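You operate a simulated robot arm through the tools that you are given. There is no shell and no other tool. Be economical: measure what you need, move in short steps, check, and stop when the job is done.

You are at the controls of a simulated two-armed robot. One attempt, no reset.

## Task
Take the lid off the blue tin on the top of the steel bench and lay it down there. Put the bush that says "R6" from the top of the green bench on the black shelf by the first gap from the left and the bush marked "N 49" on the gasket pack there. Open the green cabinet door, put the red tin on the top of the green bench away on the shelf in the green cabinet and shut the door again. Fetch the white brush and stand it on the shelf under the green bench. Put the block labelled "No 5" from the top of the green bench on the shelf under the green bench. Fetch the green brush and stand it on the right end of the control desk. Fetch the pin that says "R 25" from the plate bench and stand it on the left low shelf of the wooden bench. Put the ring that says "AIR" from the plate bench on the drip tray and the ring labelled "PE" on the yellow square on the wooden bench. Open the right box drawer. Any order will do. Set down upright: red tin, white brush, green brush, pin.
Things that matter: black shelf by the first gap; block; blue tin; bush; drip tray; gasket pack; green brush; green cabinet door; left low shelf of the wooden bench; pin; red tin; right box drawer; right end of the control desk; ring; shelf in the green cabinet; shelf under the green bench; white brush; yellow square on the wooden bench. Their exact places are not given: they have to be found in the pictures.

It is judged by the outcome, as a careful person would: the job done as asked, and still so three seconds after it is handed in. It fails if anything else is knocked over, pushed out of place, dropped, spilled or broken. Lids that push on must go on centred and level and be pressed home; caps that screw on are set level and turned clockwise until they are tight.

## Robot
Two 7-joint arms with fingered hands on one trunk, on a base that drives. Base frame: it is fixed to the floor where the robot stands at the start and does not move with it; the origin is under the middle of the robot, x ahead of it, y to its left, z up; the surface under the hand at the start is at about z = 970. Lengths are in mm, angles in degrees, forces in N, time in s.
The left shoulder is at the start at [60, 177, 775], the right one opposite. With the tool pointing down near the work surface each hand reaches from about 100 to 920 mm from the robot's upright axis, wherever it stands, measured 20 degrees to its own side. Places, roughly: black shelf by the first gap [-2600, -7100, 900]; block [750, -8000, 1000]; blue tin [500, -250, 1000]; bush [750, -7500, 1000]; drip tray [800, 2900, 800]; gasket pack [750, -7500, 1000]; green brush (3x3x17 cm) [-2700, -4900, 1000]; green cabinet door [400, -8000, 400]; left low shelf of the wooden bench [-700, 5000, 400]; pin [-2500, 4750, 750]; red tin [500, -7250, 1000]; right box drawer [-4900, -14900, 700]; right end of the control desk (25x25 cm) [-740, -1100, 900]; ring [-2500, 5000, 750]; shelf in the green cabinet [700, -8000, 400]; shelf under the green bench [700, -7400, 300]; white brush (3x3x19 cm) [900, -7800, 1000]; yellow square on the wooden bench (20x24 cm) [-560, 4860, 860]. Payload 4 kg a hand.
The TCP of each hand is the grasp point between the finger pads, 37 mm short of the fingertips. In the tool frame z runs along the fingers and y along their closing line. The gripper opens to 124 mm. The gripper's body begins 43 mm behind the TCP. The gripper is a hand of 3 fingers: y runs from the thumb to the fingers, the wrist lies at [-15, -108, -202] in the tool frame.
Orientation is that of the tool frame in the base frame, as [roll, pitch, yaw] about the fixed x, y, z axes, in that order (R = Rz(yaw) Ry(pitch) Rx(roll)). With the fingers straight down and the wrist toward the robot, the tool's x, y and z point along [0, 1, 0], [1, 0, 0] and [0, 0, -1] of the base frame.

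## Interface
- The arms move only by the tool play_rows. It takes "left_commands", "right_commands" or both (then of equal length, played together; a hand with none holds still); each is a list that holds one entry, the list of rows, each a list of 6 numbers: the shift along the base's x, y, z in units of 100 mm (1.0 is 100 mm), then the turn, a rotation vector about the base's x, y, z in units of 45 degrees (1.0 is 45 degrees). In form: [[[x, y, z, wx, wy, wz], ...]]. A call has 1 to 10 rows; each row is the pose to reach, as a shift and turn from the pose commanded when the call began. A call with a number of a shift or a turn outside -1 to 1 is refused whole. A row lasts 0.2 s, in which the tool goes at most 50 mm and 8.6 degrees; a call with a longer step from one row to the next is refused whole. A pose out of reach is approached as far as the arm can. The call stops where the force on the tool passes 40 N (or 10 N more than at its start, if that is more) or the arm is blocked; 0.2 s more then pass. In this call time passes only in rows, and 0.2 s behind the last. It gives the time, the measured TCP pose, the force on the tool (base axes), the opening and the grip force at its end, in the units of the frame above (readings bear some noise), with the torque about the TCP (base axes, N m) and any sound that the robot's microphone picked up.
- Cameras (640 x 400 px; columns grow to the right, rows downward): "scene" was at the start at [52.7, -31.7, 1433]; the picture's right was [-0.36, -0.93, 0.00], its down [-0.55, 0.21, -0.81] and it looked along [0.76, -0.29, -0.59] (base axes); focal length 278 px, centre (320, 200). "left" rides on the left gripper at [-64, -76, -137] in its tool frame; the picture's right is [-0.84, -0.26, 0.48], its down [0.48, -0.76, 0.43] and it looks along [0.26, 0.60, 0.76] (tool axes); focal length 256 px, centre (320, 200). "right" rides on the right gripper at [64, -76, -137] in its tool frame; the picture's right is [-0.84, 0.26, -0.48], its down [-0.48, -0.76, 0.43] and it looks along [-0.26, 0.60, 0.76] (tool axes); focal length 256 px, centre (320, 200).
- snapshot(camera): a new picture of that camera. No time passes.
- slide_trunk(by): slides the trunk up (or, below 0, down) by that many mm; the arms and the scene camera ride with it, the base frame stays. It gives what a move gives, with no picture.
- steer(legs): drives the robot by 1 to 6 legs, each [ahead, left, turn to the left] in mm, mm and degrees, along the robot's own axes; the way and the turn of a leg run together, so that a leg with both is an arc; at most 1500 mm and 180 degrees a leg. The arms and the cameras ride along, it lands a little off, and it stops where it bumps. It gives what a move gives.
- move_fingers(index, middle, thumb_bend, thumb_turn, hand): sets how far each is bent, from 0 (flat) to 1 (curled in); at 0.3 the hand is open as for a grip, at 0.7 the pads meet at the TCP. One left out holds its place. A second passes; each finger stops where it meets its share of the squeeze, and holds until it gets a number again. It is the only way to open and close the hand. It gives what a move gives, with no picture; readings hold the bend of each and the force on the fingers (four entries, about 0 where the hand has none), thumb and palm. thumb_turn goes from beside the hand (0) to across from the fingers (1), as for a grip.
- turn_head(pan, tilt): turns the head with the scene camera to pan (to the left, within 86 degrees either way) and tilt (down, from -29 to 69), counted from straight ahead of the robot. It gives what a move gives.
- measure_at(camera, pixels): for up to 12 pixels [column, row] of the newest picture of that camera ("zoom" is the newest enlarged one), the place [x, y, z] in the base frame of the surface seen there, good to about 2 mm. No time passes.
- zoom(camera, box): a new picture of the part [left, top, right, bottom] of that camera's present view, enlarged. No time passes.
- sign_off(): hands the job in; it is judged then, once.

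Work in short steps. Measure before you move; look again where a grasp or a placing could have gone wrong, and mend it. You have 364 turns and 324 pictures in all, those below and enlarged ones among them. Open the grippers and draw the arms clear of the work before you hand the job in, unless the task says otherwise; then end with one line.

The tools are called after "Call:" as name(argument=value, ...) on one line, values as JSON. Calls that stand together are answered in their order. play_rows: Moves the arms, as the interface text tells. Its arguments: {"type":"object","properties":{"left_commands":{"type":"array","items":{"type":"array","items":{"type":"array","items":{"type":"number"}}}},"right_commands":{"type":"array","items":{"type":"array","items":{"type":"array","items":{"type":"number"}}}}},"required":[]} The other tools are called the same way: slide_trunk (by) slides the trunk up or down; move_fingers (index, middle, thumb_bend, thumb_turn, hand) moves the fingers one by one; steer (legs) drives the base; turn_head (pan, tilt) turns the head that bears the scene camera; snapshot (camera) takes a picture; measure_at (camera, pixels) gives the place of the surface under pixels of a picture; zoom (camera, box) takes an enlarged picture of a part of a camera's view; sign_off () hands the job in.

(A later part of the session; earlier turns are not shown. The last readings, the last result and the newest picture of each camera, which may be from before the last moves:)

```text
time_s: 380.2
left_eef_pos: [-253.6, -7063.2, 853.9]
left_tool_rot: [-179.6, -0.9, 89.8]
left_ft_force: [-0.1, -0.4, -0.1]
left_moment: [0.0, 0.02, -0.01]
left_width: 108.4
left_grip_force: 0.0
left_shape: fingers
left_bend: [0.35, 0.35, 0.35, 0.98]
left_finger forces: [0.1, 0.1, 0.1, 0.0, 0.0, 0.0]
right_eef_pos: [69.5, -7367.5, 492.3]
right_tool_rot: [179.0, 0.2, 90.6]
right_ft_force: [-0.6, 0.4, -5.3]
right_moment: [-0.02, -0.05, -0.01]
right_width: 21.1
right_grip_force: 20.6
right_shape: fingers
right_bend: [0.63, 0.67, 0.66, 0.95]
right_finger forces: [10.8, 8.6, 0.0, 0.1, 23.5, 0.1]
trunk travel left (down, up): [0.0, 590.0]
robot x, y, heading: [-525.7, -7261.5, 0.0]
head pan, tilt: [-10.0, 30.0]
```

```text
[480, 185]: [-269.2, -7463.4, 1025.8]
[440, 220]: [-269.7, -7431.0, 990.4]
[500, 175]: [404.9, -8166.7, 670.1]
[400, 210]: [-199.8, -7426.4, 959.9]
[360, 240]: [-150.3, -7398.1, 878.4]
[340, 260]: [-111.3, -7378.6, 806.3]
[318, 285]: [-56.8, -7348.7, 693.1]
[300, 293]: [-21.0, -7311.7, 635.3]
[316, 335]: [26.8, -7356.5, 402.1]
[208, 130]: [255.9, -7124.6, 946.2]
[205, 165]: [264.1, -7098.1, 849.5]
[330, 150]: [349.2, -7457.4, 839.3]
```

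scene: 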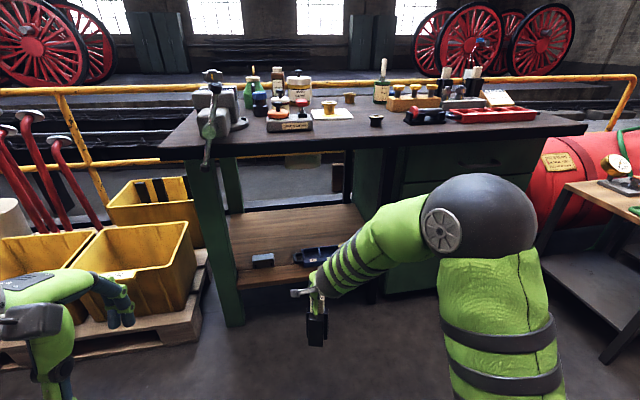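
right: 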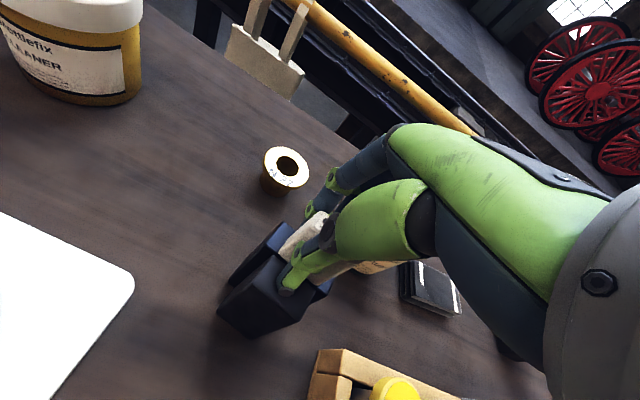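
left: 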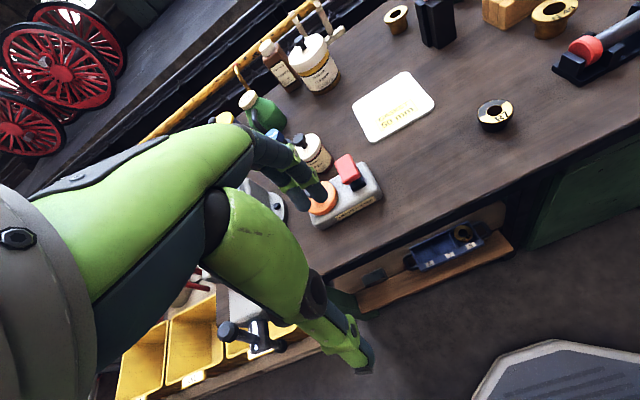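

With x up to ≈515 the forearm stays below the bench edge. I measure the gap between the small blue block and the tray.

Call:
zoom(camera="scene", box=[220, 190, 380, 300])

Call:
measure_at(camera="zoom", pixels=[[135, 265], [212, 260], [215, 285], [300, 255], [295, 275], [310, 265], [255, 265], [255, 290], [255, 220], [130, 290], [80, 300]])

```text
3.64 times, centred on (300, 245) of scene
```

zoom: 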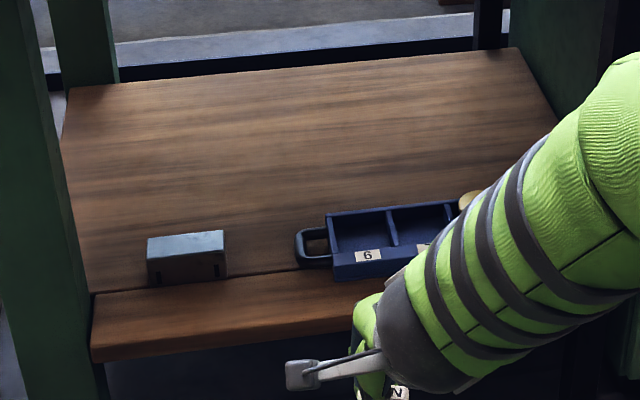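

```text
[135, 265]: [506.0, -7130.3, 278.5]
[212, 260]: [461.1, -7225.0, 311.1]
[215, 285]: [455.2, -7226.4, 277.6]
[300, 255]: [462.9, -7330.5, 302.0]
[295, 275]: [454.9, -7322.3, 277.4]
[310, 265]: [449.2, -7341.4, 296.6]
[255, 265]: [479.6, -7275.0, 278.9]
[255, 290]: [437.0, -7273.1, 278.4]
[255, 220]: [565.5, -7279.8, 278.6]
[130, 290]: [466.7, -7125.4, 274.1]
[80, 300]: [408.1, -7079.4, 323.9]
```

Gap spans y -7240…-7325. I sidestep 84 mm left, drive ahead 330, and check.

Call:
steer(legs=[[0, 84, 0], [330, 0, 0]])

Call:
turn_head(pan=-5, tilt=40)

Call:
snapshot(camera="scene")

Call:
snapshot(camera="right")

```text
time_s: 383.0
left_eef_pos: [74.3, -6980.2, 853.6]
left_tool_rot: [-179.6, -1.0, 89.9]
left_ft_force: [-0.2, -0.2, 0.2]
left_moment: [-0.02, 0.03, 0.02]
left_width: 108.5
left_grip_force: 0.1
left_shape: fingers
left_bend: [0.35, 0.35, 0.35, 0.98]
left_finger forces: [0.0, 0.0, 0.0, 0.0, 0.0, 0.1]
right_eef_pos: [394.1, -7285.2, 492.0]
right_tool_rot: [179.0, 0.3, 90.5]
right_ft_force: [-0.3, 0.8, -5.9]
right_moment: [-0.05, -0.07, 0.02]
right_width: 21.0
right_grip_force: 21.5
right_shape: fingers
right_bend: [0.63, 0.67, 0.66, 0.95]
right_finger forces: [10.9, 8.7, 0.0, 0.1, 23.5, 0.0]
trunk travel left (down, up): [0.0, 590.0]
robot x, y, heading: [-204.6, -7181.2, -0.2]
head pan, tilt: [-10.0, 30.0]
```

```text
time_s: 383.7
left_eef_pos: [74.0, -6980.5, 854.6]
left_tool_rot: [-179.6, -0.8, 89.8]
left_ft_force: [0.0, -0.3, 0.0]
left_moment: [0.0, 0.02, 0.02]
left_width: 108.4
left_grip_force: 0.1
left_shape: fingers
left_bend: [0.35, 0.35, 0.35, 0.98]
left_finger forces: [0.0, 0.0, 0.0, 0.0, 0.0, 0.0]
right_eef_pos: [394.0, -7286.4, 491.1]
right_tool_rot: [179.0, 0.2, 90.6]
right_ft_force: [0.0, 0.3, -5.9]
right_moment: [-0.07, -0.05, -0.02]
right_width: 20.8
right_grip_force: 21.2
right_shape: fingers
right_bend: [0.63, 0.67, 0.66, 0.95]
right_finger forces: [10.9, 8.7, 0.0, 0.0, 23.4, 0.0]
trunk travel left (down, up): [0.0, 590.0]
robot x, y, heading: [-206.8, -7181.8, -0.2]
head pan, tilt: [-5.0, 40.0]
```

```text
146 pictures are left
```

scene: 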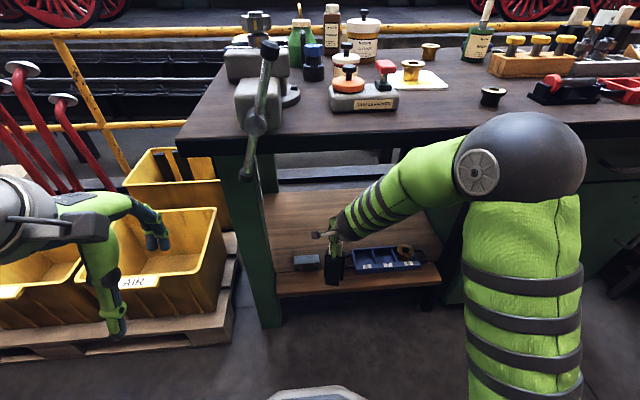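

```text
145 pictures are left
```

right: 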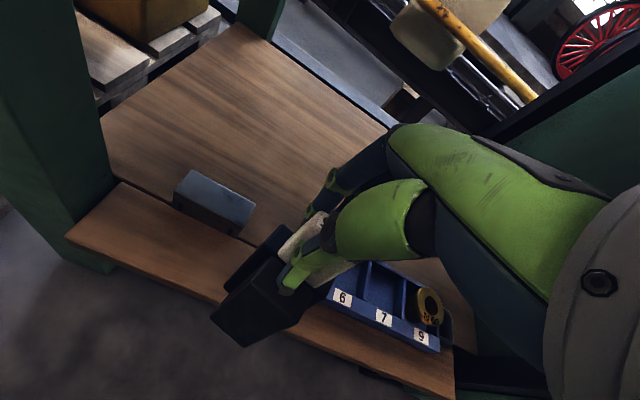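

The block is lined up with the gap. I extend the arm forward 125 mm.

Call:
play_rows(right_commands=[[[0.35, 0.02, 0, 0, 0, 0], [0.7, 0.02, 0, 0, 0, 0], [1.0, 0.02, 0, 0, 0, 0]]])

Call:
play_rows(right_commands=[[[0.25, 0, 0, 0, 0, 0]]])

Call:
snapshot(camera="scene")

Call:
snapshot(camera="right")

```text
time_s: 384.5
left_eef_pos: [74.0, -6980.0, 854.4]
left_tool_rot: [-179.6, -1.0, 89.8]
left_ft_force: [-0.3, -1.3, 0.0]
left_moment: [-0.02, 0.0, -0.01]
left_width: 108.3
left_grip_force: 0.0
left_shape: fingers
left_bend: [0.35, 0.35, 0.35, 0.98]
left_finger forces: [0.1, 0.0, 0.1, 0.1, 0.0, 0.0]
right_eef_pos: [495.0, -7282.1, 494.1]
right_tool_rot: [178.9, 0.1, 90.6]
right_ft_force: [-0.4, 0.1, -6.1]
right_moment: [0.0, -0.04, -0.01]
right_width: 21.0
right_grip_force: 22.6
right_shape: fingers
right_bend: [0.63, 0.67, 0.66, 0.95]
right_finger forces: [11.4, 8.8, 0.0, 0.1, 24.1, 0.0]
trunk travel left (down, up): [0.0, 590.0]
robot x, y, heading: [-201.8, -7180.0, -0.2]
head pan, tilt: [-5.0, 40.0]
```

```text
time_s: 384.9
left_eef_pos: [73.7, -6980.7, 852.8]
left_tool_rot: [-179.6, -0.9, 89.8]
left_ft_force: [-0.1, -0.6, -0.3]
left_moment: [-0.03, -0.03, -0.02]
left_width: 108.5
left_grip_force: 0.1
left_shape: fingers
left_bend: [0.35, 0.35, 0.35, 0.98]
left_finger forces: [0.1, 0.1, 0.0, 0.1, 0.0, 0.0]
right_eef_pos: [518.6, -7283.3, 492.2]
right_tool_rot: [179.0, 0.2, 90.6]
right_ft_force: [0.7, 0.1, -6.7]
right_moment: [-0.02, -0.08, -0.01]
right_width: 20.6
right_grip_force: 21.9
right_shape: fingers
right_bend: [0.63, 0.67, 0.66, 0.95]
right_finger forces: [11.4, 8.9, 0.0, 0.0, 23.8, 0.0]
trunk travel left (down, up): [0.0, 590.0]
robot x, y, heading: [-203.5, -7180.6, 0.1]
head pan, tilt: [-5.0, 40.0]
```

```text
144 pictures are left
```

scene: 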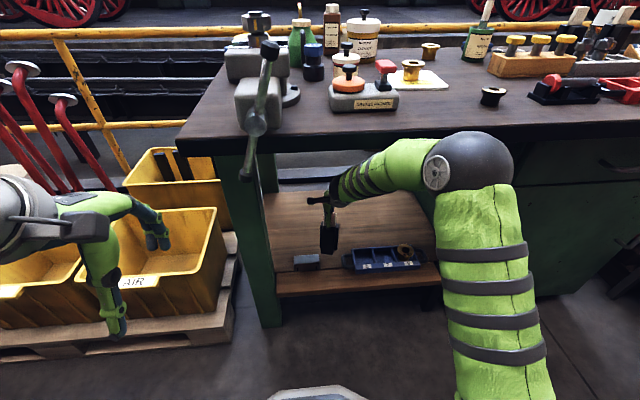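

```text
143 pictures are left
```

right: 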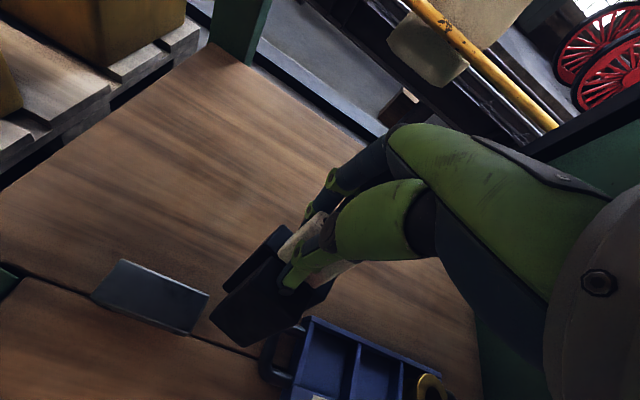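

There's room to go deeper. Check forearm height at the bench edge, then go 50 mm further and lower.

Call:
measure_at(camera="scene", pixels=[[400, 145], [425, 140], [380, 160], [470, 140], [350, 185]])

Call:
play_rows(right_commands=[[[0.25, 0, 0, 0, 0, 0], [0.4, 0, 0, 0, 0, 0], [0.4, 0, -0.3, 0, 0, 0], [0.4, 0, -0.55, 0, 0, 0]]])

Call:
snapshot(camera="right")

```text
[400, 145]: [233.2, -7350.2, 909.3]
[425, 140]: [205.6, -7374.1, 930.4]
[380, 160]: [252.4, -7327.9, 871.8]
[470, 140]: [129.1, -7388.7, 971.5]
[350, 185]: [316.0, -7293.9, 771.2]
```

```text
time_s: 385.9
left_eef_pos: [74.1, -6980.7, 854.1]
left_tool_rot: [-179.5, -0.9, 89.8]
left_ft_force: [0.0, -0.2, 0.0]
left_moment: [0.02, -0.02, 0.02]
left_width: 108.4
left_grip_force: 0.0
left_shape: fingers
left_bend: [0.35, 0.35, 0.35, 0.98]
left_finger forces: [0.1, 0.0, 0.0, 0.0, 0.0, 0.1]
right_eef_pos: [558.5, -7283.6, 438.6]
right_tool_rot: [179.0, 0.1, 90.7]
right_ft_force: [0.0, -0.2, -5.5]
right_moment: [-0.03, -0.07, -0.01]
right_width: 21.1
right_grip_force: 21.5
right_shape: fingers
right_bend: [0.63, 0.67, 0.66, 0.95]
right_finger forces: [11.2, 8.7, 0.0, 0.0, 23.5, 0.0]
trunk travel left (down, up): [0.0, 590.0]
robot x, y, heading: [-200.7, -7182.0, -0.1]
head pan, tilt: [-5.0, 40.0]
```

```text
142 pictures are left
```

right: 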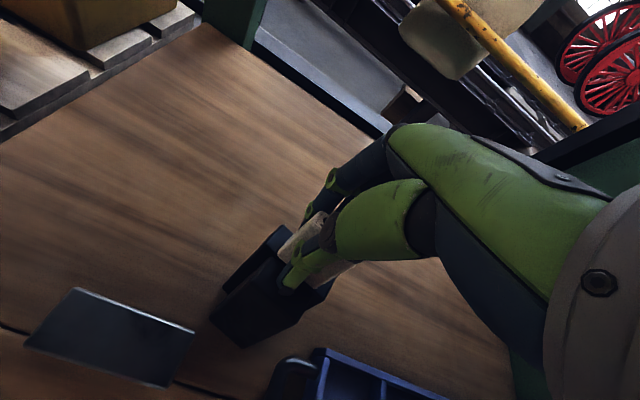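

No contact. Lower to the shelf (contact expected ≈ 422).

Call:
play_rows(right_commands=[[[0, 0, -0.06, 0, 0, 0], [0, 0, -0.11, 0, 0, 0], [0, 0, -0.15, 0, 0, 0], [0, 0, -0.19, 0, 0, 0]]])

```text
time_s: 386.9
left_eef_pos: [72.3, -6979.8, 855.6]
left_tool_rot: [-179.8, -1.0, 89.8]
left_ft_force: [-0.2, -0.4, -0.5]
left_moment: [-0.01, 0.0, -0.03]
left_width: 108.3
left_grip_force: 0.1
left_shape: fingers
left_bend: [0.35, 0.35, 0.35, 0.98]
left_finger forces: [0.0, 0.0, 0.0, 0.1, 0.0, 0.1]
right_eef_pos: [560.2, -7284.1, 423.5]
right_tool_rot: [178.5, -0.1, 90.6]
right_ft_force: [-9.0, -3.7, 33.1]
right_moment: [0.31, 0.86, 0.16]
right_width: 20.8
right_grip_force: 41.9
right_shape: fingers
right_bend: [0.64, 0.68, 0.66, 0.95]
right_finger forces: [9.6, 7.8, 0.0, 0.1, 68.0, 0.1]
trunk travel left (down, up): [0.0, 590.0]
robot x, y, heading: [-201.4, -7179.3, -0.2]
head pan, tilt: [-5.0, 40.0]
```

On the shelf (33 N). Relax 5 mm, then release.

Call:
play_rows(right_commands=[[[0, 0, 0.05, 0, 0, 0]]])

Call:
move_fingers(hand="right", index=0.55, middle=0.55, thumb_bend=0.55)

Call:
move_fingers(hand="right", index=0.4, middle=0.4, thumb_bend=0.4)

Call:
play_rows(right_commands=[[[0, 0, 0.2, 0, 0, 0], [0, 0, 0.5, 0, 0, 0], [0, 0, 0.75, 0, 0, 0]]])

Call:
snapshot(camera="right")

```text
time_s: 387.3
left_eef_pos: [72.3, -6981.0, 853.2]
left_tool_rot: [-179.8, -0.9, 89.8]
left_ft_force: [0.1, 0.3, 0.0]
left_moment: [0.01, -0.01, 0.01]
left_width: 108.5
left_grip_force: 0.0
left_shape: fingers
left_bend: [0.35, 0.35, 0.35, 0.98]
left_finger forces: [0.0, 0.0, 0.0, 0.0, 0.0, 0.0]
right_eef_pos: [559.6, -7282.6, 424.5]
right_tool_rot: [178.9, 0.0, 90.8]
right_ft_force: [-2.2, -0.6, 19.0]
right_moment: [0.17, 0.06, 0.1]
right_width: 20.9
right_grip_force: 37.9
right_shape: fingers
right_bend: [0.64, 0.68, 0.66, 0.95]
right_finger forces: [11.6, 9.7, 0.1, 0.0, 53.0, 0.0]
trunk travel left (down, up): [0.0, 590.0]
robot x, y, heading: [-204.7, -7181.7, -0.3]
head pan, tilt: [-5.0, 40.0]
```

```text
time_s: 388.3
left_eef_pos: [72.7, -6981.2, 853.8]
left_tool_rot: [-179.7, -0.9, 89.7]
left_ft_force: [-0.2, 0.0, 0.3]
left_moment: [0.03, -0.01, 0.0]
left_width: 108.6
left_grip_force: 0.1
left_shape: fingers
left_bend: [0.35, 0.35, 0.35, 0.98]
left_finger forces: [0.1, 0.0, 0.0, 0.0, 0.0, 0.0]
right_eef_pos: [559.7, -7283.0, 423.7]
right_tool_rot: [178.9, 0.2, 90.7]
right_ft_force: [-2.4, 7.7, 18.9]
right_moment: [0.25, 0.32, -0.16]
right_width: 45.5
right_grip_force: 11.9
right_shape: fingers
right_bend: [0.55, 0.55, 0.55, 0.95]
right_finger forces: [0.0, 0.0, 0.0, 0.1, 24.2, 0.0]
trunk travel left (down, up): [0.0, 590.0]
robot x, y, heading: [-199.0, -7180.7, -0.1]
head pan, tilt: [-5.0, 40.0]
```

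```text
time_s: 389.3
left_eef_pos: [73.2, -6981.5, 854.4]
left_tool_rot: [-179.6, -0.8, 89.8]
left_ft_force: [-0.8, -0.3, -0.3]
left_moment: [0.01, 0.0, 0.0]
left_width: 108.3
left_grip_force: 0.1
left_shape: fingers
left_bend: [0.35, 0.35, 0.35, 0.98]
left_finger forces: [0.1, 0.0, 0.0, 0.0, 0.0, 0.0]
right_eef_pos: [558.2, -7284.4, 422.4]
right_tool_rot: [179.0, 0.2, 90.7]
right_ft_force: [-0.9, -0.7, 0.1]
right_moment: [-0.01, -0.02, 0.06]
right_width: 93.5
right_grip_force: 0.5
right_shape: fingers
right_bend: [0.4, 0.4, 0.4, 0.98]
right_finger forces: [0.0, 0.1, 0.1, 0.1, 0.9, 0.1]
trunk travel left (down, up): [0.0, 590.0]
robot x, y, heading: [-203.1, -7178.5, -0.4]
head pan, tilt: [-5.0, 40.0]
```

```text
time_s: 390.1
left_eef_pos: [72.5, -6980.9, 853.4]
left_tool_rot: [-179.6, -0.9, 89.8]
left_ft_force: [0.6, 0.7, 0.2]
left_moment: [0.01, -0.02, -0.02]
left_width: 108.5
left_grip_force: 0.1
left_shape: fingers
left_bend: [0.35, 0.35, 0.35, 0.98]
left_finger forces: [0.1, 0.0, 0.0, 0.0, 0.0, 0.0]
right_eef_pos: [561.7, -7284.3, 499.6]
right_tool_rot: [179.0, 0.1, 90.7]
right_ft_force: [0.7, 0.3, -0.2]
right_moment: [-0.04, 0.01, 0.0]
right_width: 93.4
right_grip_force: 0.2
right_shape: fingers
right_bend: [0.4, 0.4, 0.4, 0.98]
right_finger forces: [0.0, 0.0, 0.0, 0.0, 0.1, 0.1]
trunk travel left (down, up): [0.0, 590.0]
robot x, y, heading: [-204.4, -7180.9, 0.1]
head pan, tilt: [-5.0, 40.0]
```

```text
141 pictures are left
```

right: 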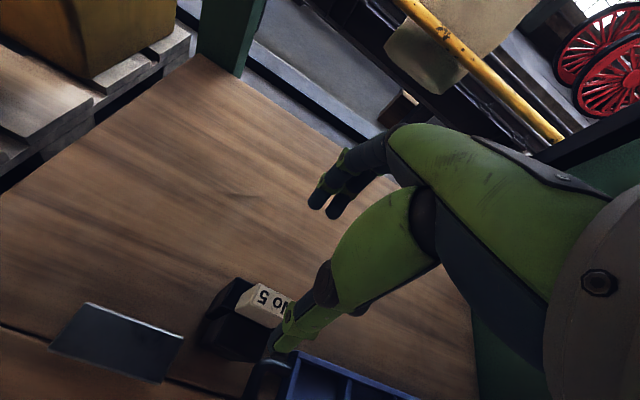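

The block stands on the shelf. I withdraw and raise the trunk for the brush and the red tin.

Call:
play_rows(right_commands=[[[-0.4, 0, 0, 0, 0, 0], [-0.8, 0, 0, 0, 0, 0], [-1.0, 0, 0, 0, 0, 0]]])

Call:
play_rows(right_commands=[[[-0.4, 0, 0, 0, 0, 0], [-0.8, 0, 0, 0, 0, 0]]])

Call:
steer(legs=[[-420, 0, 0]])

Call:
slide_trunk(by=350)

Call:
play_rows(right_commands=[[[0, 0, 0.45, 0, 0, 0], [0, 0, 0.9, 0, 0, 0], [0, 0, 1.0, 0, 0, 0]]])

Call:
play_rows(right_commands=[[[0, 0, 0.45, 0, 0, 0], [0, 0, 0.9, 0, 0, 0], [0, 0, 1.0, 0, 0, 0]]])

Call:
play_rows(right_commands=[[[0, 0, 0.45, 0, 0, 0], [0, 0, 0.9, 0, 0, 0], [0, 0, 1.0, 0, 0, 0]]])

Call:
snapshot(camera="scene")

```text
time_s: 390.9
left_eef_pos: [74.4, -6980.4, 853.7]
left_tool_rot: [-179.6, -0.9, 89.8]
left_ft_force: [-0.7, -0.7, 0.2]
left_moment: [0.0, 0.01, 0.02]
left_width: 108.4
left_grip_force: 0.1
left_shape: fingers
left_bend: [0.35, 0.35, 0.35, 0.98]
left_finger forces: [0.0, 0.1, 0.0, 0.0, 0.0, 0.1]
right_eef_pos: [463.1, -7283.4, 497.4]
right_tool_rot: [179.1, 0.2, 90.6]
right_ft_force: [0.4, -0.8, 0.5]
right_moment: [0.0, 0.03, -0.01]
right_width: 93.1
right_grip_force: 0.1
right_shape: fingers
right_bend: [0.4, 0.4, 0.4, 0.98]
right_finger forces: [0.0, 0.1, 0.0, 0.0, 0.1, 0.0]
trunk travel left (down, up): [0.0, 590.0]
robot x, y, heading: [-203.8, -7181.0, -0.4]
head pan, tilt: [-5.0, 40.0]
```

```text
time_s: 391.5
left_eef_pos: [72.9, -6981.0, 853.3]
left_tool_rot: [-179.6, -1.0, 89.8]
left_ft_force: [0.1, 0.0, -0.7]
left_moment: [0.02, 0.04, 0.0]
left_width: 108.4
left_grip_force: 0.0
left_shape: fingers
left_bend: [0.35, 0.35, 0.35, 0.98]
left_finger forces: [0.1, 0.0, 0.0, 0.0, 0.0, 0.0]
right_eef_pos: [379.9, -7285.1, 499.1]
right_tool_rot: [179.0, 0.3, 90.6]
right_ft_force: [-0.7, -0.7, 0.4]
right_moment: [-0.01, 0.0, -0.01]
right_width: 93.2
right_grip_force: 0.0
right_shape: fingers
right_bend: [0.4, 0.4, 0.4, 0.98]
right_finger forces: [0.0, 0.1, 0.1, 0.0, 0.1, 0.0]
trunk travel left (down, up): [0.0, 590.0]
robot x, y, heading: [-204.8, -7179.5, -0.4]
head pan, tilt: [-5.0, 40.0]
```

```text
time_s: 394.1
left_eef_pos: [-353.7, -6978.9, 853.6]
left_tool_rot: [-179.6, -0.9, 89.9]
left_ft_force: [-0.2, 0.3, 1.0]
left_moment: [0.04, 0.03, 0.02]
left_width: 108.6
left_grip_force: 0.0
left_shape: fingers
left_bend: [0.35, 0.35, 0.35, 0.98]
left_finger forces: [0.0, 0.1, 0.0, 0.0, 0.0, 0.0]
right_eef_pos: [-44.6, -7281.6, 499.2]
right_tool_rot: [179.0, 0.2, 90.6]
right_ft_force: [-0.1, 0.2, -0.2]
right_moment: [-0.01, -0.05, 0.01]
right_width: 93.1
right_grip_force: 0.0
right_shape: fingers
right_bend: [0.4, 0.4, 0.4, 0.98]
right_finger forces: [0.0, 0.1, 0.0, 0.1, 0.0, 0.0]
trunk travel left (down, up): [0.0, 590.0]
robot x, y, heading: [-629.7, -7180.8, -0.0]
head pan, tilt: [-5.0, 40.0]
```

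```text
time_s: 397.6
left_eef_pos: [-352.9, -6979.2, 1203.5]
left_tool_rot: [-179.7, -0.9, 89.9]
left_ft_force: [0.2, 0.0, 0.1]
left_moment: [-0.04, -0.01, 0.0]
left_width: 108.4
left_grip_force: 0.1
left_shape: fingers
left_bend: [0.35, 0.35, 0.35, 0.98]
left_finger forces: [0.0, 0.1, 0.1, 0.0, 0.1, 0.0]
right_eef_pos: [-46.2, -7282.6, 848.8]
right_tool_rot: [179.0, 0.3, 90.6]
right_ft_force: [-0.3, 0.2, -0.5]
right_moment: [0.02, -0.02, -0.02]
right_width: 93.5
right_grip_force: 0.0
right_shape: fingers
right_bend: [0.4, 0.4, 0.4, 0.98]
right_finger forces: [0.0, 0.0, 0.0, 0.0, 0.0, 0.1]
trunk travel left (down, up): [-350.0, 240.0]
robot x, y, heading: [-629.6, -7180.8, 0.0]
head pan, tilt: [-5.0, 40.0]
```

```text
time_s: 398.4
left_eef_pos: [-353.2, -6979.1, 1203.0]
left_tool_rot: [-179.6, -0.9, 89.9]
left_ft_force: [0.3, -0.1, -0.1]
left_moment: [0.0, 0.0, -0.03]
left_width: 108.1
left_grip_force: 0.0
left_shape: fingers
left_bend: [0.35, 0.35, 0.35, 0.98]
left_finger forces: [0.0, 0.1, 0.0, 0.0, 0.0, 0.1]
right_eef_pos: [-46.9, -7283.7, 948.8]
right_tool_rot: [179.1, 0.2, 90.7]
right_ft_force: [0.3, -0.3, -0.1]
right_moment: [0.04, 0.03, -0.02]
right_width: 93.4
right_grip_force: 0.2
right_shape: fingers
right_bend: [0.4, 0.4, 0.4, 0.98]
right_finger forces: [0.0, 0.0, 0.1, 0.0, 0.0, 0.2]
trunk travel left (down, up): [-350.0, 240.0]
robot x, y, heading: [-632.6, -7179.6, -0.1]
head pan, tilt: [-5.0, 40.0]
```

```text
time_s: 399.2
left_eef_pos: [-352.2, -6980.7, 1202.5]
left_tool_rot: [-179.6, -0.7, 89.8]
left_ft_force: [-0.6, 0.0, 0.6]
left_moment: [0.0, 0.01, -0.01]
left_width: 108.4
left_grip_force: 0.1
left_shape: fingers
left_bend: [0.35, 0.35, 0.35, 0.98]
left_finger forces: [0.0, 0.0, 0.1, 0.0, 0.1, 0.0]
right_eef_pos: [-44.8, -7282.5, 1048.5]
right_tool_rot: [179.0, 0.2, 90.7]
right_ft_force: [-0.2, -0.1, 0.1]
right_moment: [-0.02, 0.02, 0.01]
right_width: 93.4
right_grip_force: 0.2
right_shape: fingers
right_bend: [0.4, 0.4, 0.4, 0.98]
right_finger forces: [0.0, 0.1, 0.0, 0.0, 0.0, 0.0]
trunk travel left (down, up): [-350.0, 240.0]
robot x, y, heading: [-628.2, -7180.2, -0.1]
head pan, tilt: [-5.0, 40.0]
```

```text
time_s: 400.0
left_eef_pos: [-353.3, -6979.3, 1203.8]
left_tool_rot: [-179.6, -0.8, 89.8]
left_ft_force: [0.4, 0.2, 1.3]
left_moment: [-0.01, -0.04, 0.0]
left_width: 108.3
left_grip_force: 0.0
left_shape: fingers
left_bend: [0.35, 0.35, 0.35, 0.98]
left_finger forces: [0.0, 0.1, 0.1, 0.0, 0.0, 0.0]
right_eef_pos: [-42.0, -7283.8, 1149.5]
right_tool_rot: [179.0, 0.2, 90.7]
right_ft_force: [0.3, -0.2, -0.6]
right_moment: [0.01, -0.04, 0.0]
right_width: 93.5
right_grip_force: 0.0
right_shape: fingers
right_bend: [0.4, 0.4, 0.4, 0.98]
right_finger forces: [0.0, 0.0, 0.1, 0.0, 0.0, 0.0]
trunk travel left (down, up): [-350.0, 240.0]
robot x, y, heading: [-630.7, -7180.8, -0.3]
head pan, tilt: [-5.0, 40.0]
```

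```text
140 pictures are left
```

scene: 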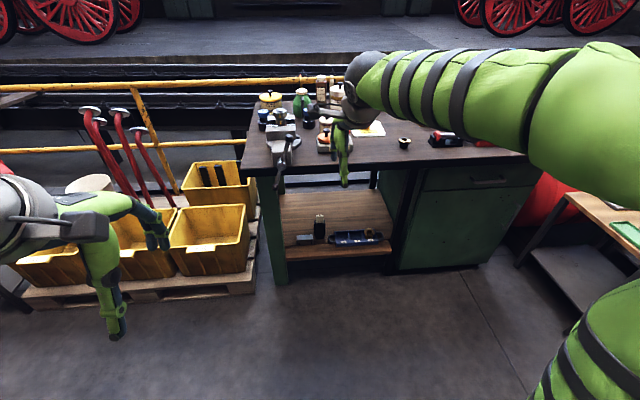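

I drive to the brush's front: sideways to y≈-7720, ahead to x≈-70, and look at the base's front edge.

Call:
steer(legs=[[0, -540, 0], [560, 0, 0]])

Call:
turn_head(pan=0, tilt=60)

Call:
snapshot(camera="scene")

```text
time_s: 405.9
left_eef_pos: [208.1, -7516.7, 1202.1]
left_tool_rot: [-179.6, -0.9, 90.5]
left_ft_force: [0.2, 0.6, -0.4]
left_moment: [0.03, -0.02, -0.04]
left_width: 108.5
left_grip_force: 0.1
left_shape: fingers
left_bend: [0.35, 0.35, 0.35, 0.98]
left_finger forces: [0.0, 0.1, 0.0, 0.0, 0.0, 0.0]
right_eef_pos: [521.3, -7816.7, 1148.8]
right_tool_rot: [179.0, 0.2, 91.4]
right_ft_force: [0.4, -0.2, 0.0]
right_moment: [-0.01, 0.02, -0.03]
right_width: 93.1
right_grip_force: 0.1
right_shape: fingers
right_bend: [0.4, 0.4, 0.4, 0.98]
right_finger forces: [0.1, 0.0, 0.0, 0.1, 0.0, 0.0]
trunk travel left (down, up): [-350.0, 240.0]
robot x, y, heading: [-63.7, -7720.4, 0.6]
head pan, tilt: [-5.0, 40.0]
```

```text
time_s: 406.8
left_eef_pos: [208.3, -7516.5, 1203.3]
left_tool_rot: [-179.6, -1.0, 90.4]
left_ft_force: [-1.3, -0.2, 0.2]
left_moment: [-0.02, -0.01, 0.02]
left_width: 108.4
left_grip_force: 0.1
left_shape: fingers
left_bend: [0.35, 0.35, 0.35, 0.98]
left_finger forces: [0.0, 0.0, 0.0, 0.1, 0.0, 0.1]
right_eef_pos: [522.1, -7817.8, 1149.0]
right_tool_rot: [179.1, 0.2, 91.4]
right_ft_force: [1.4, 0.0, 0.3]
right_moment: [0.03, -0.02, 0.0]
right_width: 93.3
right_grip_force: 0.0
right_shape: fingers
right_bend: [0.4, 0.4, 0.4, 0.98]
right_finger forces: [0.0, 0.0, 0.1, 0.0, 0.0, 0.1]
trunk travel left (down, up): [-350.0, 240.0]
robot x, y, heading: [-63.9, -7717.7, 0.5]
head pan, tilt: [0.0, 60.0]
```

```text
139 pictures are left
```

scene: 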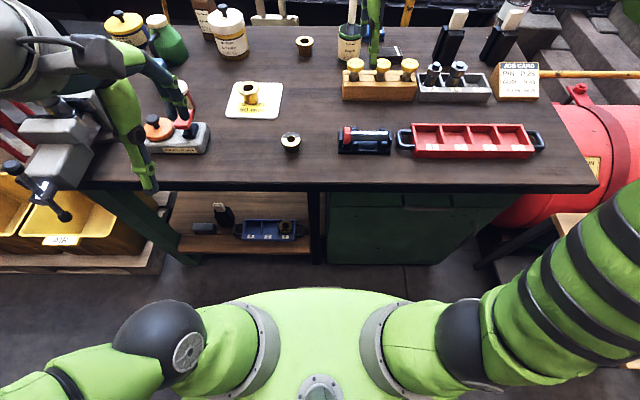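

I use the right camera to measure the base frame.

Call:
snapshot(camera="right")

Call:
measure_at(camera="scene", pixels=[[352, 15], [349, 8], [350, 35], [340, 30], [361, 30], [350, 50], [375, 45], [400, 210], [400, 262], [330, 262]])

```text
138 pictures are left
```

right: 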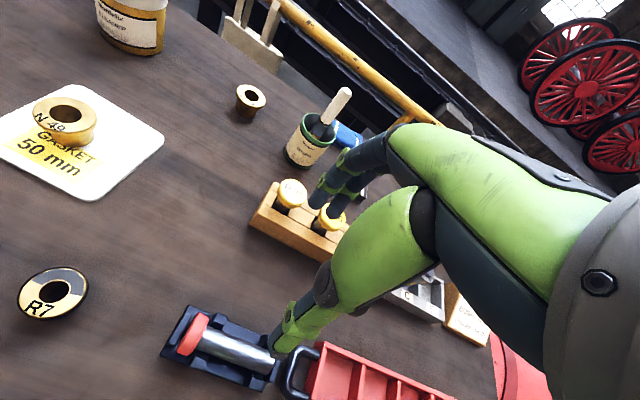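

```text
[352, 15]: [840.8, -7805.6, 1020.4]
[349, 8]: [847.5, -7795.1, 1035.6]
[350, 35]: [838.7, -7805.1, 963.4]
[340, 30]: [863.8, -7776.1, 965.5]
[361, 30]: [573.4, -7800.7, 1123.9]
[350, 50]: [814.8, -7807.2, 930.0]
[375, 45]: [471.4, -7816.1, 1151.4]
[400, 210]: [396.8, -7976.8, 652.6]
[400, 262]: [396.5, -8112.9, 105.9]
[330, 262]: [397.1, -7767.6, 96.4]
```

Call:
measure_at(camera="right", pixels=[[345, 92], [340, 100], [333, 108], [325, 120], [316, 132], [303, 148], [310, 120], [330, 140]])

Call:
zoom(camera="right", box=[270, 70, 380, 180])

Call:
steer(legs=[[90, 0, -0.5]])

```text
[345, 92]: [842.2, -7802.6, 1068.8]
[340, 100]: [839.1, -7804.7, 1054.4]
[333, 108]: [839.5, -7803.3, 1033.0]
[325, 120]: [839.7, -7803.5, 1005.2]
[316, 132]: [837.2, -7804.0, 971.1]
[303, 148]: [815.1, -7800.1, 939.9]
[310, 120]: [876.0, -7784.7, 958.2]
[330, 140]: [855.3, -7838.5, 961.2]
```

```text
3.64 times, centred on (325, 125) of right
```

zoom: 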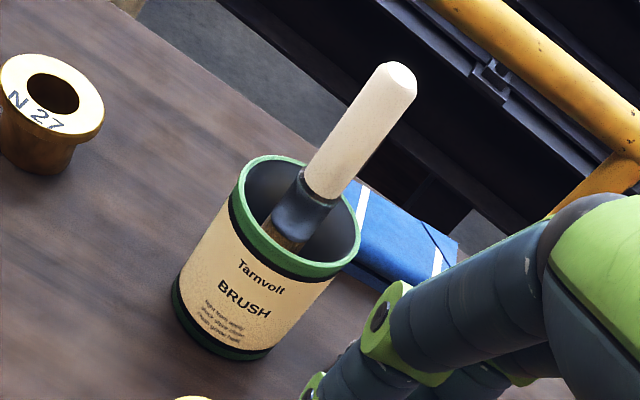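

```text
time_s: 407.9
left_eef_pos: [298.5, -7518.5, 1202.5]
left_tool_rot: [-179.6, -1.0, 90.1]
left_ft_force: [0.2, 0.8, 0.5]
left_moment: [0.0, 0.02, -0.01]
left_width: 108.4
left_grip_force: 0.1
left_shape: fingers
left_bend: [0.35, 0.35, 0.35, 0.98]
left_finger forces: [0.0, 0.0, 0.0, 0.0, 0.1, 0.0]
right_eef_pos: [611.0, -7819.6, 1149.6]
right_tool_rot: [179.0, 0.2, 90.9]
right_ft_force: [1.0, 0.5, 0.9]
right_moment: [0.02, 0.03, 0.0]
right_width: 93.4
right_grip_force: 0.0
right_shape: fingers
right_bend: [0.4, 0.4, 0.4, 0.98]
right_finger forces: [0.0, 0.0, 0.0, 0.0, 0.0, 0.1]
trunk travel left (down, up): [-350.0, 240.0]
robot x, y, heading: [22.3, -7719.6, 0.4]
head pan, tilt: [0.0, 60.0]
```

No bump; robot at x 22. Brush centre ≈(850,-7806), top 1072, jar rim 963. I approach at z≈1122.

Call:
play_rows(right_commands=[[[0.4, 0.05, -0.15, 0, 0, 0], [0.8, 0.1, -0.28, 0, 0, 0], [1.0, 0.13, -0.28, 0, 0, 0]]])

Call:
play_rows(right_commands=[[[0.4, 0, 0, 0, 0, 0], [0.8, 0, 0, 0, 0, 0], [1.0, 0, 0, 0, 0, 0]]])

Call:
play_rows(right_commands=[[[0.2, 0, 0, 0, 0, 0], [0.38, 0, 0, 0, 0, 0]]])

Call:
snapshot(camera="right")

```text
time_s: 408.6
left_eef_pos: [299.6, -7517.7, 1202.7]
left_tool_rot: [-179.6, -0.8, 90.1]
left_ft_force: [0.3, -0.2, -0.5]
left_moment: [-0.01, 0.0, -0.01]
left_width: 108.3
left_grip_force: 0.3
left_shape: fingers
left_bend: [0.35, 0.35, 0.35, 0.98]
left_finger forces: [0.0, 0.0, 0.0, 0.0, 0.1, 0.0]
right_eef_pos: [711.9, -7807.4, 1120.3]
right_tool_rot: [178.9, 0.2, 90.8]
right_ft_force: [0.0, -0.5, 1.1]
right_moment: [0.01, 0.03, 0.01]
right_width: 93.3
right_grip_force: 0.0
right_shape: fingers
right_bend: [0.4, 0.4, 0.4, 0.98]
right_finger forces: [0.1, 0.0, 0.0, 0.0, 0.1, 0.0]
trunk travel left (down, up): [-350.0, 240.0]
robot x, y, heading: [25.9, -7718.8, 0.1]
head pan, tilt: [0.0, 60.0]
```

```text
time_s: 409.4
left_eef_pos: [299.5, -7519.3, 1201.8]
left_tool_rot: [-179.5, -0.9, 90.0]
left_ft_force: [-0.2, 0.0, -0.4]
left_moment: [-0.03, -0.01, -0.01]
left_width: 108.4
left_grip_force: 0.1
left_shape: fingers
left_bend: [0.35, 0.35, 0.35, 0.98]
left_finger forces: [0.0, 0.1, 0.0, 0.0, 0.1, 0.1]
right_eef_pos: [810.2, -7807.4, 1121.3]
right_tool_rot: [178.9, 0.1, 90.9]
right_ft_force: [0.1, -0.7, -0.1]
right_moment: [0.0, 0.0, 0.01]
right_width: 93.3
right_grip_force: 0.0
right_shape: fingers
right_bend: [0.4, 0.4, 0.4, 0.98]
right_finger forces: [0.0, 0.0, 0.0, 0.0, 0.0, 0.0]
trunk travel left (down, up): [-350.0, 240.0]
robot x, y, heading: [22.7, -7721.1, 0.5]
head pan, tilt: [0.0, 60.0]
```

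```text
time_s: 410.1
left_eef_pos: [299.2, -7519.3, 1203.0]
left_tool_rot: [-179.7, -0.9, 90.2]
left_ft_force: [0.6, -0.7, 0.0]
left_moment: [0.0, 0.01, 0.02]
left_width: 108.2
left_grip_force: 0.0
left_shape: fingers
left_bend: [0.35, 0.35, 0.35, 0.98]
left_finger forces: [0.0, 0.1, 0.0, 0.0, 0.0, 0.0]
right_eef_pos: [849.0, -7808.5, 1121.7]
right_tool_rot: [179.0, 0.3, 90.9]
right_ft_force: [1.0, -0.2, -0.1]
right_moment: [0.01, -0.01, -0.01]
right_width: 93.3
right_grip_force: 0.0
right_shape: fingers
right_bend: [0.4, 0.4, 0.4, 0.98]
right_finger forces: [0.0, 0.0, 0.0, 0.0, 0.0, 0.1]
trunk travel left (down, up): [-350.0, 240.0]
robot x, y, heading: [22.5, -7716.7, 0.1]
head pan, tilt: [0.0, 60.0]
```

```text
136 pictures are left
```

right: 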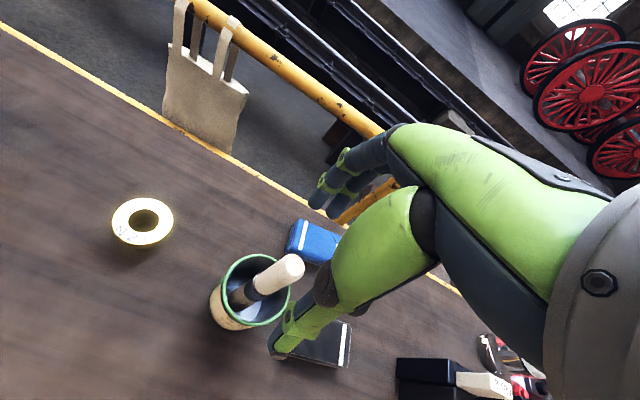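

Brush top at (290,267) vs predicted (300,267): shift +6 mm in y and descend to 1037.

Call:
play_rows(right_commands=[[[-0.01, 0.06, -0.3, 0, 0, 0], [-0.01, 0.06, -0.6, 0, 0, 0], [-0.01, 0.06, -0.84, 0, 0, 0]]])

Call:
snapshot(camera="right")

```text
time_s: 410.9
left_eef_pos: [298.2, -7518.8, 1202.6]
left_tool_rot: [-179.6, -0.9, 90.1]
left_ft_force: [-0.2, -0.6, -0.1]
left_moment: [-0.01, 0.01, -0.01]
left_width: 108.3
left_grip_force: 0.0
left_shape: fingers
left_bend: [0.35, 0.35, 0.35, 0.98]
left_finger forces: [0.1, 0.1, 0.1, 0.1, 0.1, 0.0]
right_eef_pos: [846.0, -7803.0, 1038.0]
right_tool_rot: [178.9, 0.2, 91.0]
right_ft_force: [0.5, -0.5, -0.3]
right_moment: [0.0, -0.02, 0.0]
right_width: 93.3
right_grip_force: 0.1
right_shape: fingers
right_bend: [0.4, 0.4, 0.4, 0.98]
right_finger forces: [0.0, 0.1, 0.0, 0.1, 0.1, 0.1]
trunk travel left (down, up): [-350.0, 240.0]
robot x, y, heading: [19.9, -7719.3, 0.1]
head pan, tilt: [0.0, 60.0]
```

```text
135 pictures are left
```

right: 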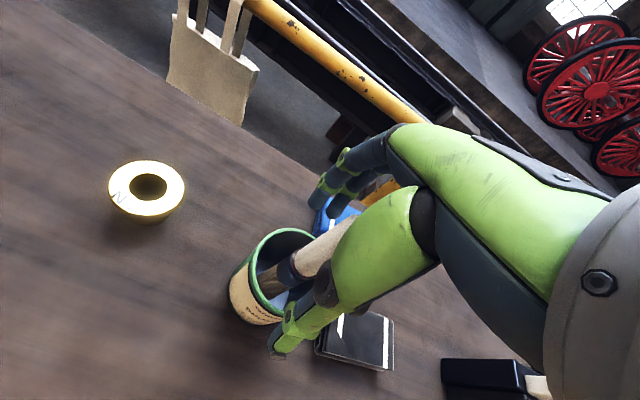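

Good; close the hand on the handle.

Call:
move_fingers(hand="right", index=0.75, middle=0.75, thumb_bend=0.72)

Call:
play_rows(right_commands=[[[0, 0, 0.1, 0, 0, 0], [0, 0, 0.3, 0, 0, 0], [0, 0, 0.6, 0, 0, 0], [0, 0, 0.9, 0, 0, 0]]])

Call:
snapshot(camera="right")

```text
time_s: 411.9
left_eef_pos: [298.2, -7519.1, 1203.4]
left_tool_rot: [-179.7, -0.9, 90.2]
left_ft_force: [0.3, 1.0, 0.0]
left_moment: [-0.05, -0.01, 0.01]
left_width: 108.2
left_grip_force: 0.1
left_shape: fingers
left_bend: [0.35, 0.35, 0.35, 0.98]
left_finger forces: [0.1, 0.0, 0.0, 0.0, 0.1, 0.1]
right_eef_pos: [845.5, -7802.7, 1038.1]
right_tool_rot: [179.1, 0.1, 90.9]
right_ft_force: [1.5, -0.7, -0.7]
right_moment: [-0.06, -0.22, 0.01]
right_width: 11.6
right_grip_force: 18.8
right_shape: fingers
right_bend: [0.66, 0.66, 0.67, 0.96]
right_finger forces: [8.3, 12.9, 0.0, 0.0, 15.5, 0.0]
trunk travel left (down, up): [-350.0, 240.0]
robot x, y, heading: [20.5, -7724.7, 0.1]
head pan, tilt: [0.0, 60.0]
```

```text
time_s: 412.9
left_eef_pos: [298.7, -7519.2, 1202.7]
left_tool_rot: [-179.6, -0.9, 90.2]
left_ft_force: [-0.5, -0.1, 0.3]
left_moment: [-0.01, 0.03, 0.01]
left_width: 108.4
left_grip_force: 0.2
left_shape: fingers
left_bend: [0.35, 0.35, 0.35, 0.98]
left_finger forces: [0.0, 0.0, 0.0, 0.1, 0.0, 0.0]
right_eef_pos: [847.2, -7802.9, 1128.0]
right_tool_rot: [179.0, 0.3, 91.0]
right_ft_force: [0.0, -0.6, -0.3]
right_moment: [-0.01, -0.03, -0.02]
right_width: 10.3
right_grip_force: 18.8
right_shape: fingers
right_bend: [0.67, 0.67, 0.68, 0.96]
right_finger forces: [7.6, 12.4, 0.1, 0.1, 16.1, 0.1]
trunk travel left (down, up): [-350.0, 240.0]
robot x, y, heading: [22.5, -7720.4, 0.2]
head pan, tilt: [0.0, 60.0]
```

```text
134 pictures are left
```

right: 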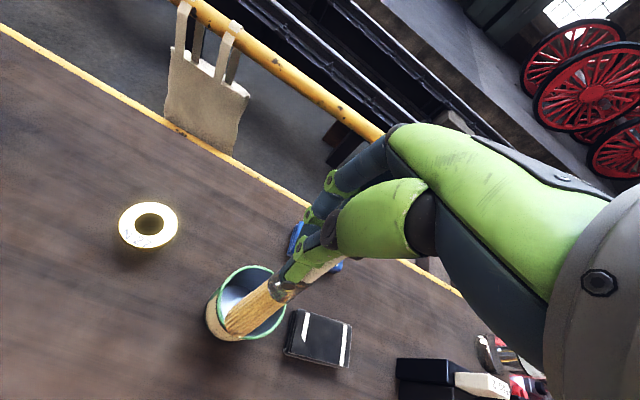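

Brush nearly out (bottom ≈972, rim 963). I raise the trunk 70 mm to clear, then retract.

Call:
slide_trunk(by=70)

Call:
snapshot(camera="right")

```text
time_s: 413.9
left_eef_pos: [298.9, -7518.5, 1274.0]
left_tool_rot: [-179.7, -0.9, 90.1]
left_ft_force: [0.1, 0.3, 0.6]
left_moment: [0.03, 0.01, -0.03]
left_width: 108.4
left_grip_force: 0.1
left_shape: fingers
left_bend: [0.35, 0.35, 0.35, 0.98]
left_finger forces: [0.0, 0.0, 0.0, 0.0, 0.0, 0.0]
right_eef_pos: [847.8, -7802.5, 1197.3]
right_tool_rot: [178.9, 0.2, 90.8]
right_ft_force: [-0.4, -0.2, -0.6]
right_moment: [0.0, -0.02, 0.03]
right_width: 10.3
right_grip_force: 17.9
right_shape: fingers
right_bend: [0.67, 0.67, 0.68, 0.96]
right_finger forces: [7.6, 12.4, 0.0, 0.0, 16.1, 0.0]
trunk travel left (down, up): [-420.0, 170.0]
robot x, y, heading: [26.6, -7718.2, 0.2]
head pan, tilt: [0.0, 60.0]
```

```text
133 pictures are left
```

right: 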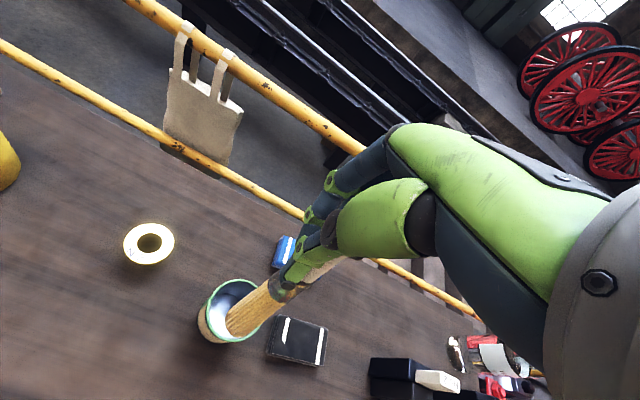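

Clear. I retract the brush 250 mm and look at the red tin for the left hand.

Call:
play_rows(right_commands=[[[-0.4, 0, 0, 0, 0, 0], [-0.8, 0, 0, 0, 0, 0], [-1.0, 0, 0, 0, 0, 0]]])

Call:
play_rows(right_commands=[[[-0.4, -0.1, 0, 0, 0, 0], [-0.8, -0.2, 0, 0, 0, 0], [-1.0, -0.4, 0, 0, 0, 0]]], left_commands=[[[0, -0.2, 0, 0, 0, 0], [0, -0.4, 0, 0, 0, 0], [0, -0.6, 0, 0, 0, 0]]])

Call:
turn_head(pan=25, tilt=45)

Call:
snapshot(camera="scene")

```text
time_s: 414.7
left_eef_pos: [298.9, -7519.2, 1272.3]
left_tool_rot: [-179.7, -0.9, 90.1]
left_ft_force: [-0.3, -0.7, 0.4]
left_moment: [-0.01, 0.02, 0.01]
left_width: 108.7
left_grip_force: 0.0
left_shape: fingers
left_bend: [0.35, 0.35, 0.35, 0.98]
left_finger forces: [0.0, 0.0, 0.0, 0.0, 0.1, 0.0]
right_eef_pos: [747.4, -7802.1, 1198.7]
right_tool_rot: [178.9, 0.2, 90.9]
right_ft_force: [0.0, -0.3, -0.6]
right_moment: [0.01, -0.02, -0.02]
right_width: 10.0
right_grip_force: 17.9
right_shape: fingers
right_bend: [0.67, 0.67, 0.68, 0.95]
right_finger forces: [7.6, 12.3, 0.1, 0.0, 15.8, 0.1]
trunk travel left (down, up): [-420.0, 170.0]
robot x, y, heading: [19.9, -7718.4, 0.3]
head pan, tilt: [0.0, 60.0]
```

```text
time_s: 415.5
left_eef_pos: [298.8, -7579.3, 1272.9]
left_tool_rot: [-179.6, -0.9, 90.1]
left_ft_force: [0.1, -0.4, -0.4]
left_moment: [0.06, 0.0, 0.01]
left_width: 108.3
left_grip_force: 0.0
left_shape: fingers
left_bend: [0.35, 0.35, 0.35, 0.98]
left_finger forces: [0.0, 0.1, 0.0, 0.0, 0.0, 0.0]
right_eef_pos: [647.5, -7842.2, 1197.6]
right_tool_rot: [178.9, 0.1, 91.0]
right_ft_force: [-0.4, 0.3, -0.9]
right_moment: [0.03, -0.01, -0.03]
right_width: 10.0
right_grip_force: 17.7
right_shape: fingers
right_bend: [0.67, 0.67, 0.68, 0.95]
right_finger forces: [7.5, 12.3, 0.1, 0.0, 15.5, 0.0]
trunk travel left (down, up): [-420.0, 170.0]
robot x, y, heading: [24.5, -7718.6, 0.2]
head pan, tilt: [0.0, 60.0]
```

```text
time_s: 416.4
left_eef_pos: [298.2, -7580.4, 1272.1]
left_tool_rot: [-179.6, -1.0, 90.1]
left_ft_force: [0.0, -0.6, -0.2]
left_moment: [0.01, -0.01, 0.0]
left_width: 108.1
left_grip_force: 0.2
left_shape: fingers
left_bend: [0.35, 0.35, 0.35, 0.98]
left_finger forces: [0.0, 0.0, 0.0, 0.1, 0.0, 0.0]
right_eef_pos: [648.2, -7840.1, 1197.0]
right_tool_rot: [179.0, 0.2, 90.9]
right_ft_force: [-0.8, 0.4, 0.0]
right_moment: [0.03, -0.05, 0.03]
right_width: 10.0
right_grip_force: 17.5
right_shape: fingers
right_bend: [0.67, 0.67, 0.68, 0.95]
right_finger forces: [7.5, 12.2, 0.1, 0.0, 15.5, 0.0]
trunk travel left (down, up): [-420.0, 170.0]
robot x, y, heading: [22.4, -7718.3, 0.2]
head pan, tilt: [25.0, 45.0]
```

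```text
132 pictures are left
```

scene: 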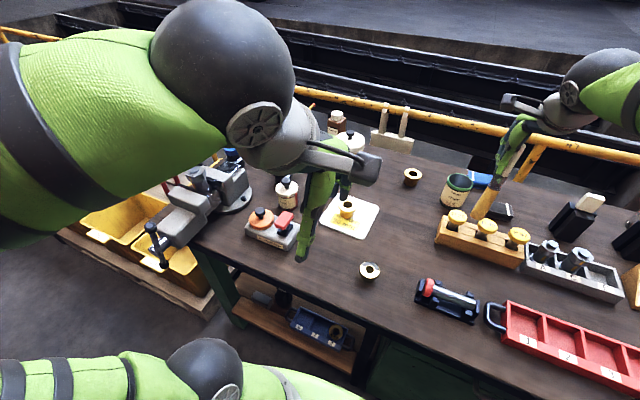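

I zoom on the tin and its surroundings.

Call:
zoom(camera="scene", box=[225, 140, 345, 260])

Call:
measure_at(camera="zoom", pixels=[[325, 198], [325, 215], [272, 232], [388, 235], [325, 260], [330, 300], [330, 335], [190, 385], [320, 375], [205, 265]])

```text
3.33 times, centred on (285, 200) of scene
```

zoom: 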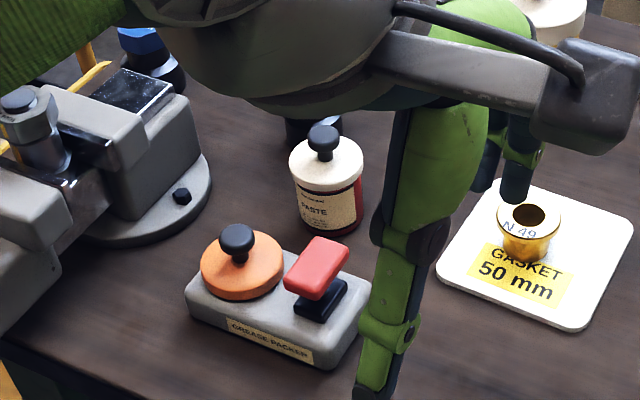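

```text
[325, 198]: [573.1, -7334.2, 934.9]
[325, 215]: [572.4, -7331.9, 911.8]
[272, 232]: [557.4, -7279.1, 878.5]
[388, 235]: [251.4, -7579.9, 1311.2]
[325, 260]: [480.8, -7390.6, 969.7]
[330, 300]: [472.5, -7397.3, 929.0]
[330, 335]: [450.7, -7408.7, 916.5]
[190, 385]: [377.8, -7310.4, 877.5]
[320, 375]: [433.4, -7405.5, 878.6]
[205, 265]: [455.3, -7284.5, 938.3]
```

Call:
measure_at(camera="zoom", pixels=[[322, 130], [325, 178], [292, 165], [360, 168], [345, 145], [305, 148], [325, 190], [320, 232], [300, 215], [355, 220], [235, 245], [320, 245]])

```text
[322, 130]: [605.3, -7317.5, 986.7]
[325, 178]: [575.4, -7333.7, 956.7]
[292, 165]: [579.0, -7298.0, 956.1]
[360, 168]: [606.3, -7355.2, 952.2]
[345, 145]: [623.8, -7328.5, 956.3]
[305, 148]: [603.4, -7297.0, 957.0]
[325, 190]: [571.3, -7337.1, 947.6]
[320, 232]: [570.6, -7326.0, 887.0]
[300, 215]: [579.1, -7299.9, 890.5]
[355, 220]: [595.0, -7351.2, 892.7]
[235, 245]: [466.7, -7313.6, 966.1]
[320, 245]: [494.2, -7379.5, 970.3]
```

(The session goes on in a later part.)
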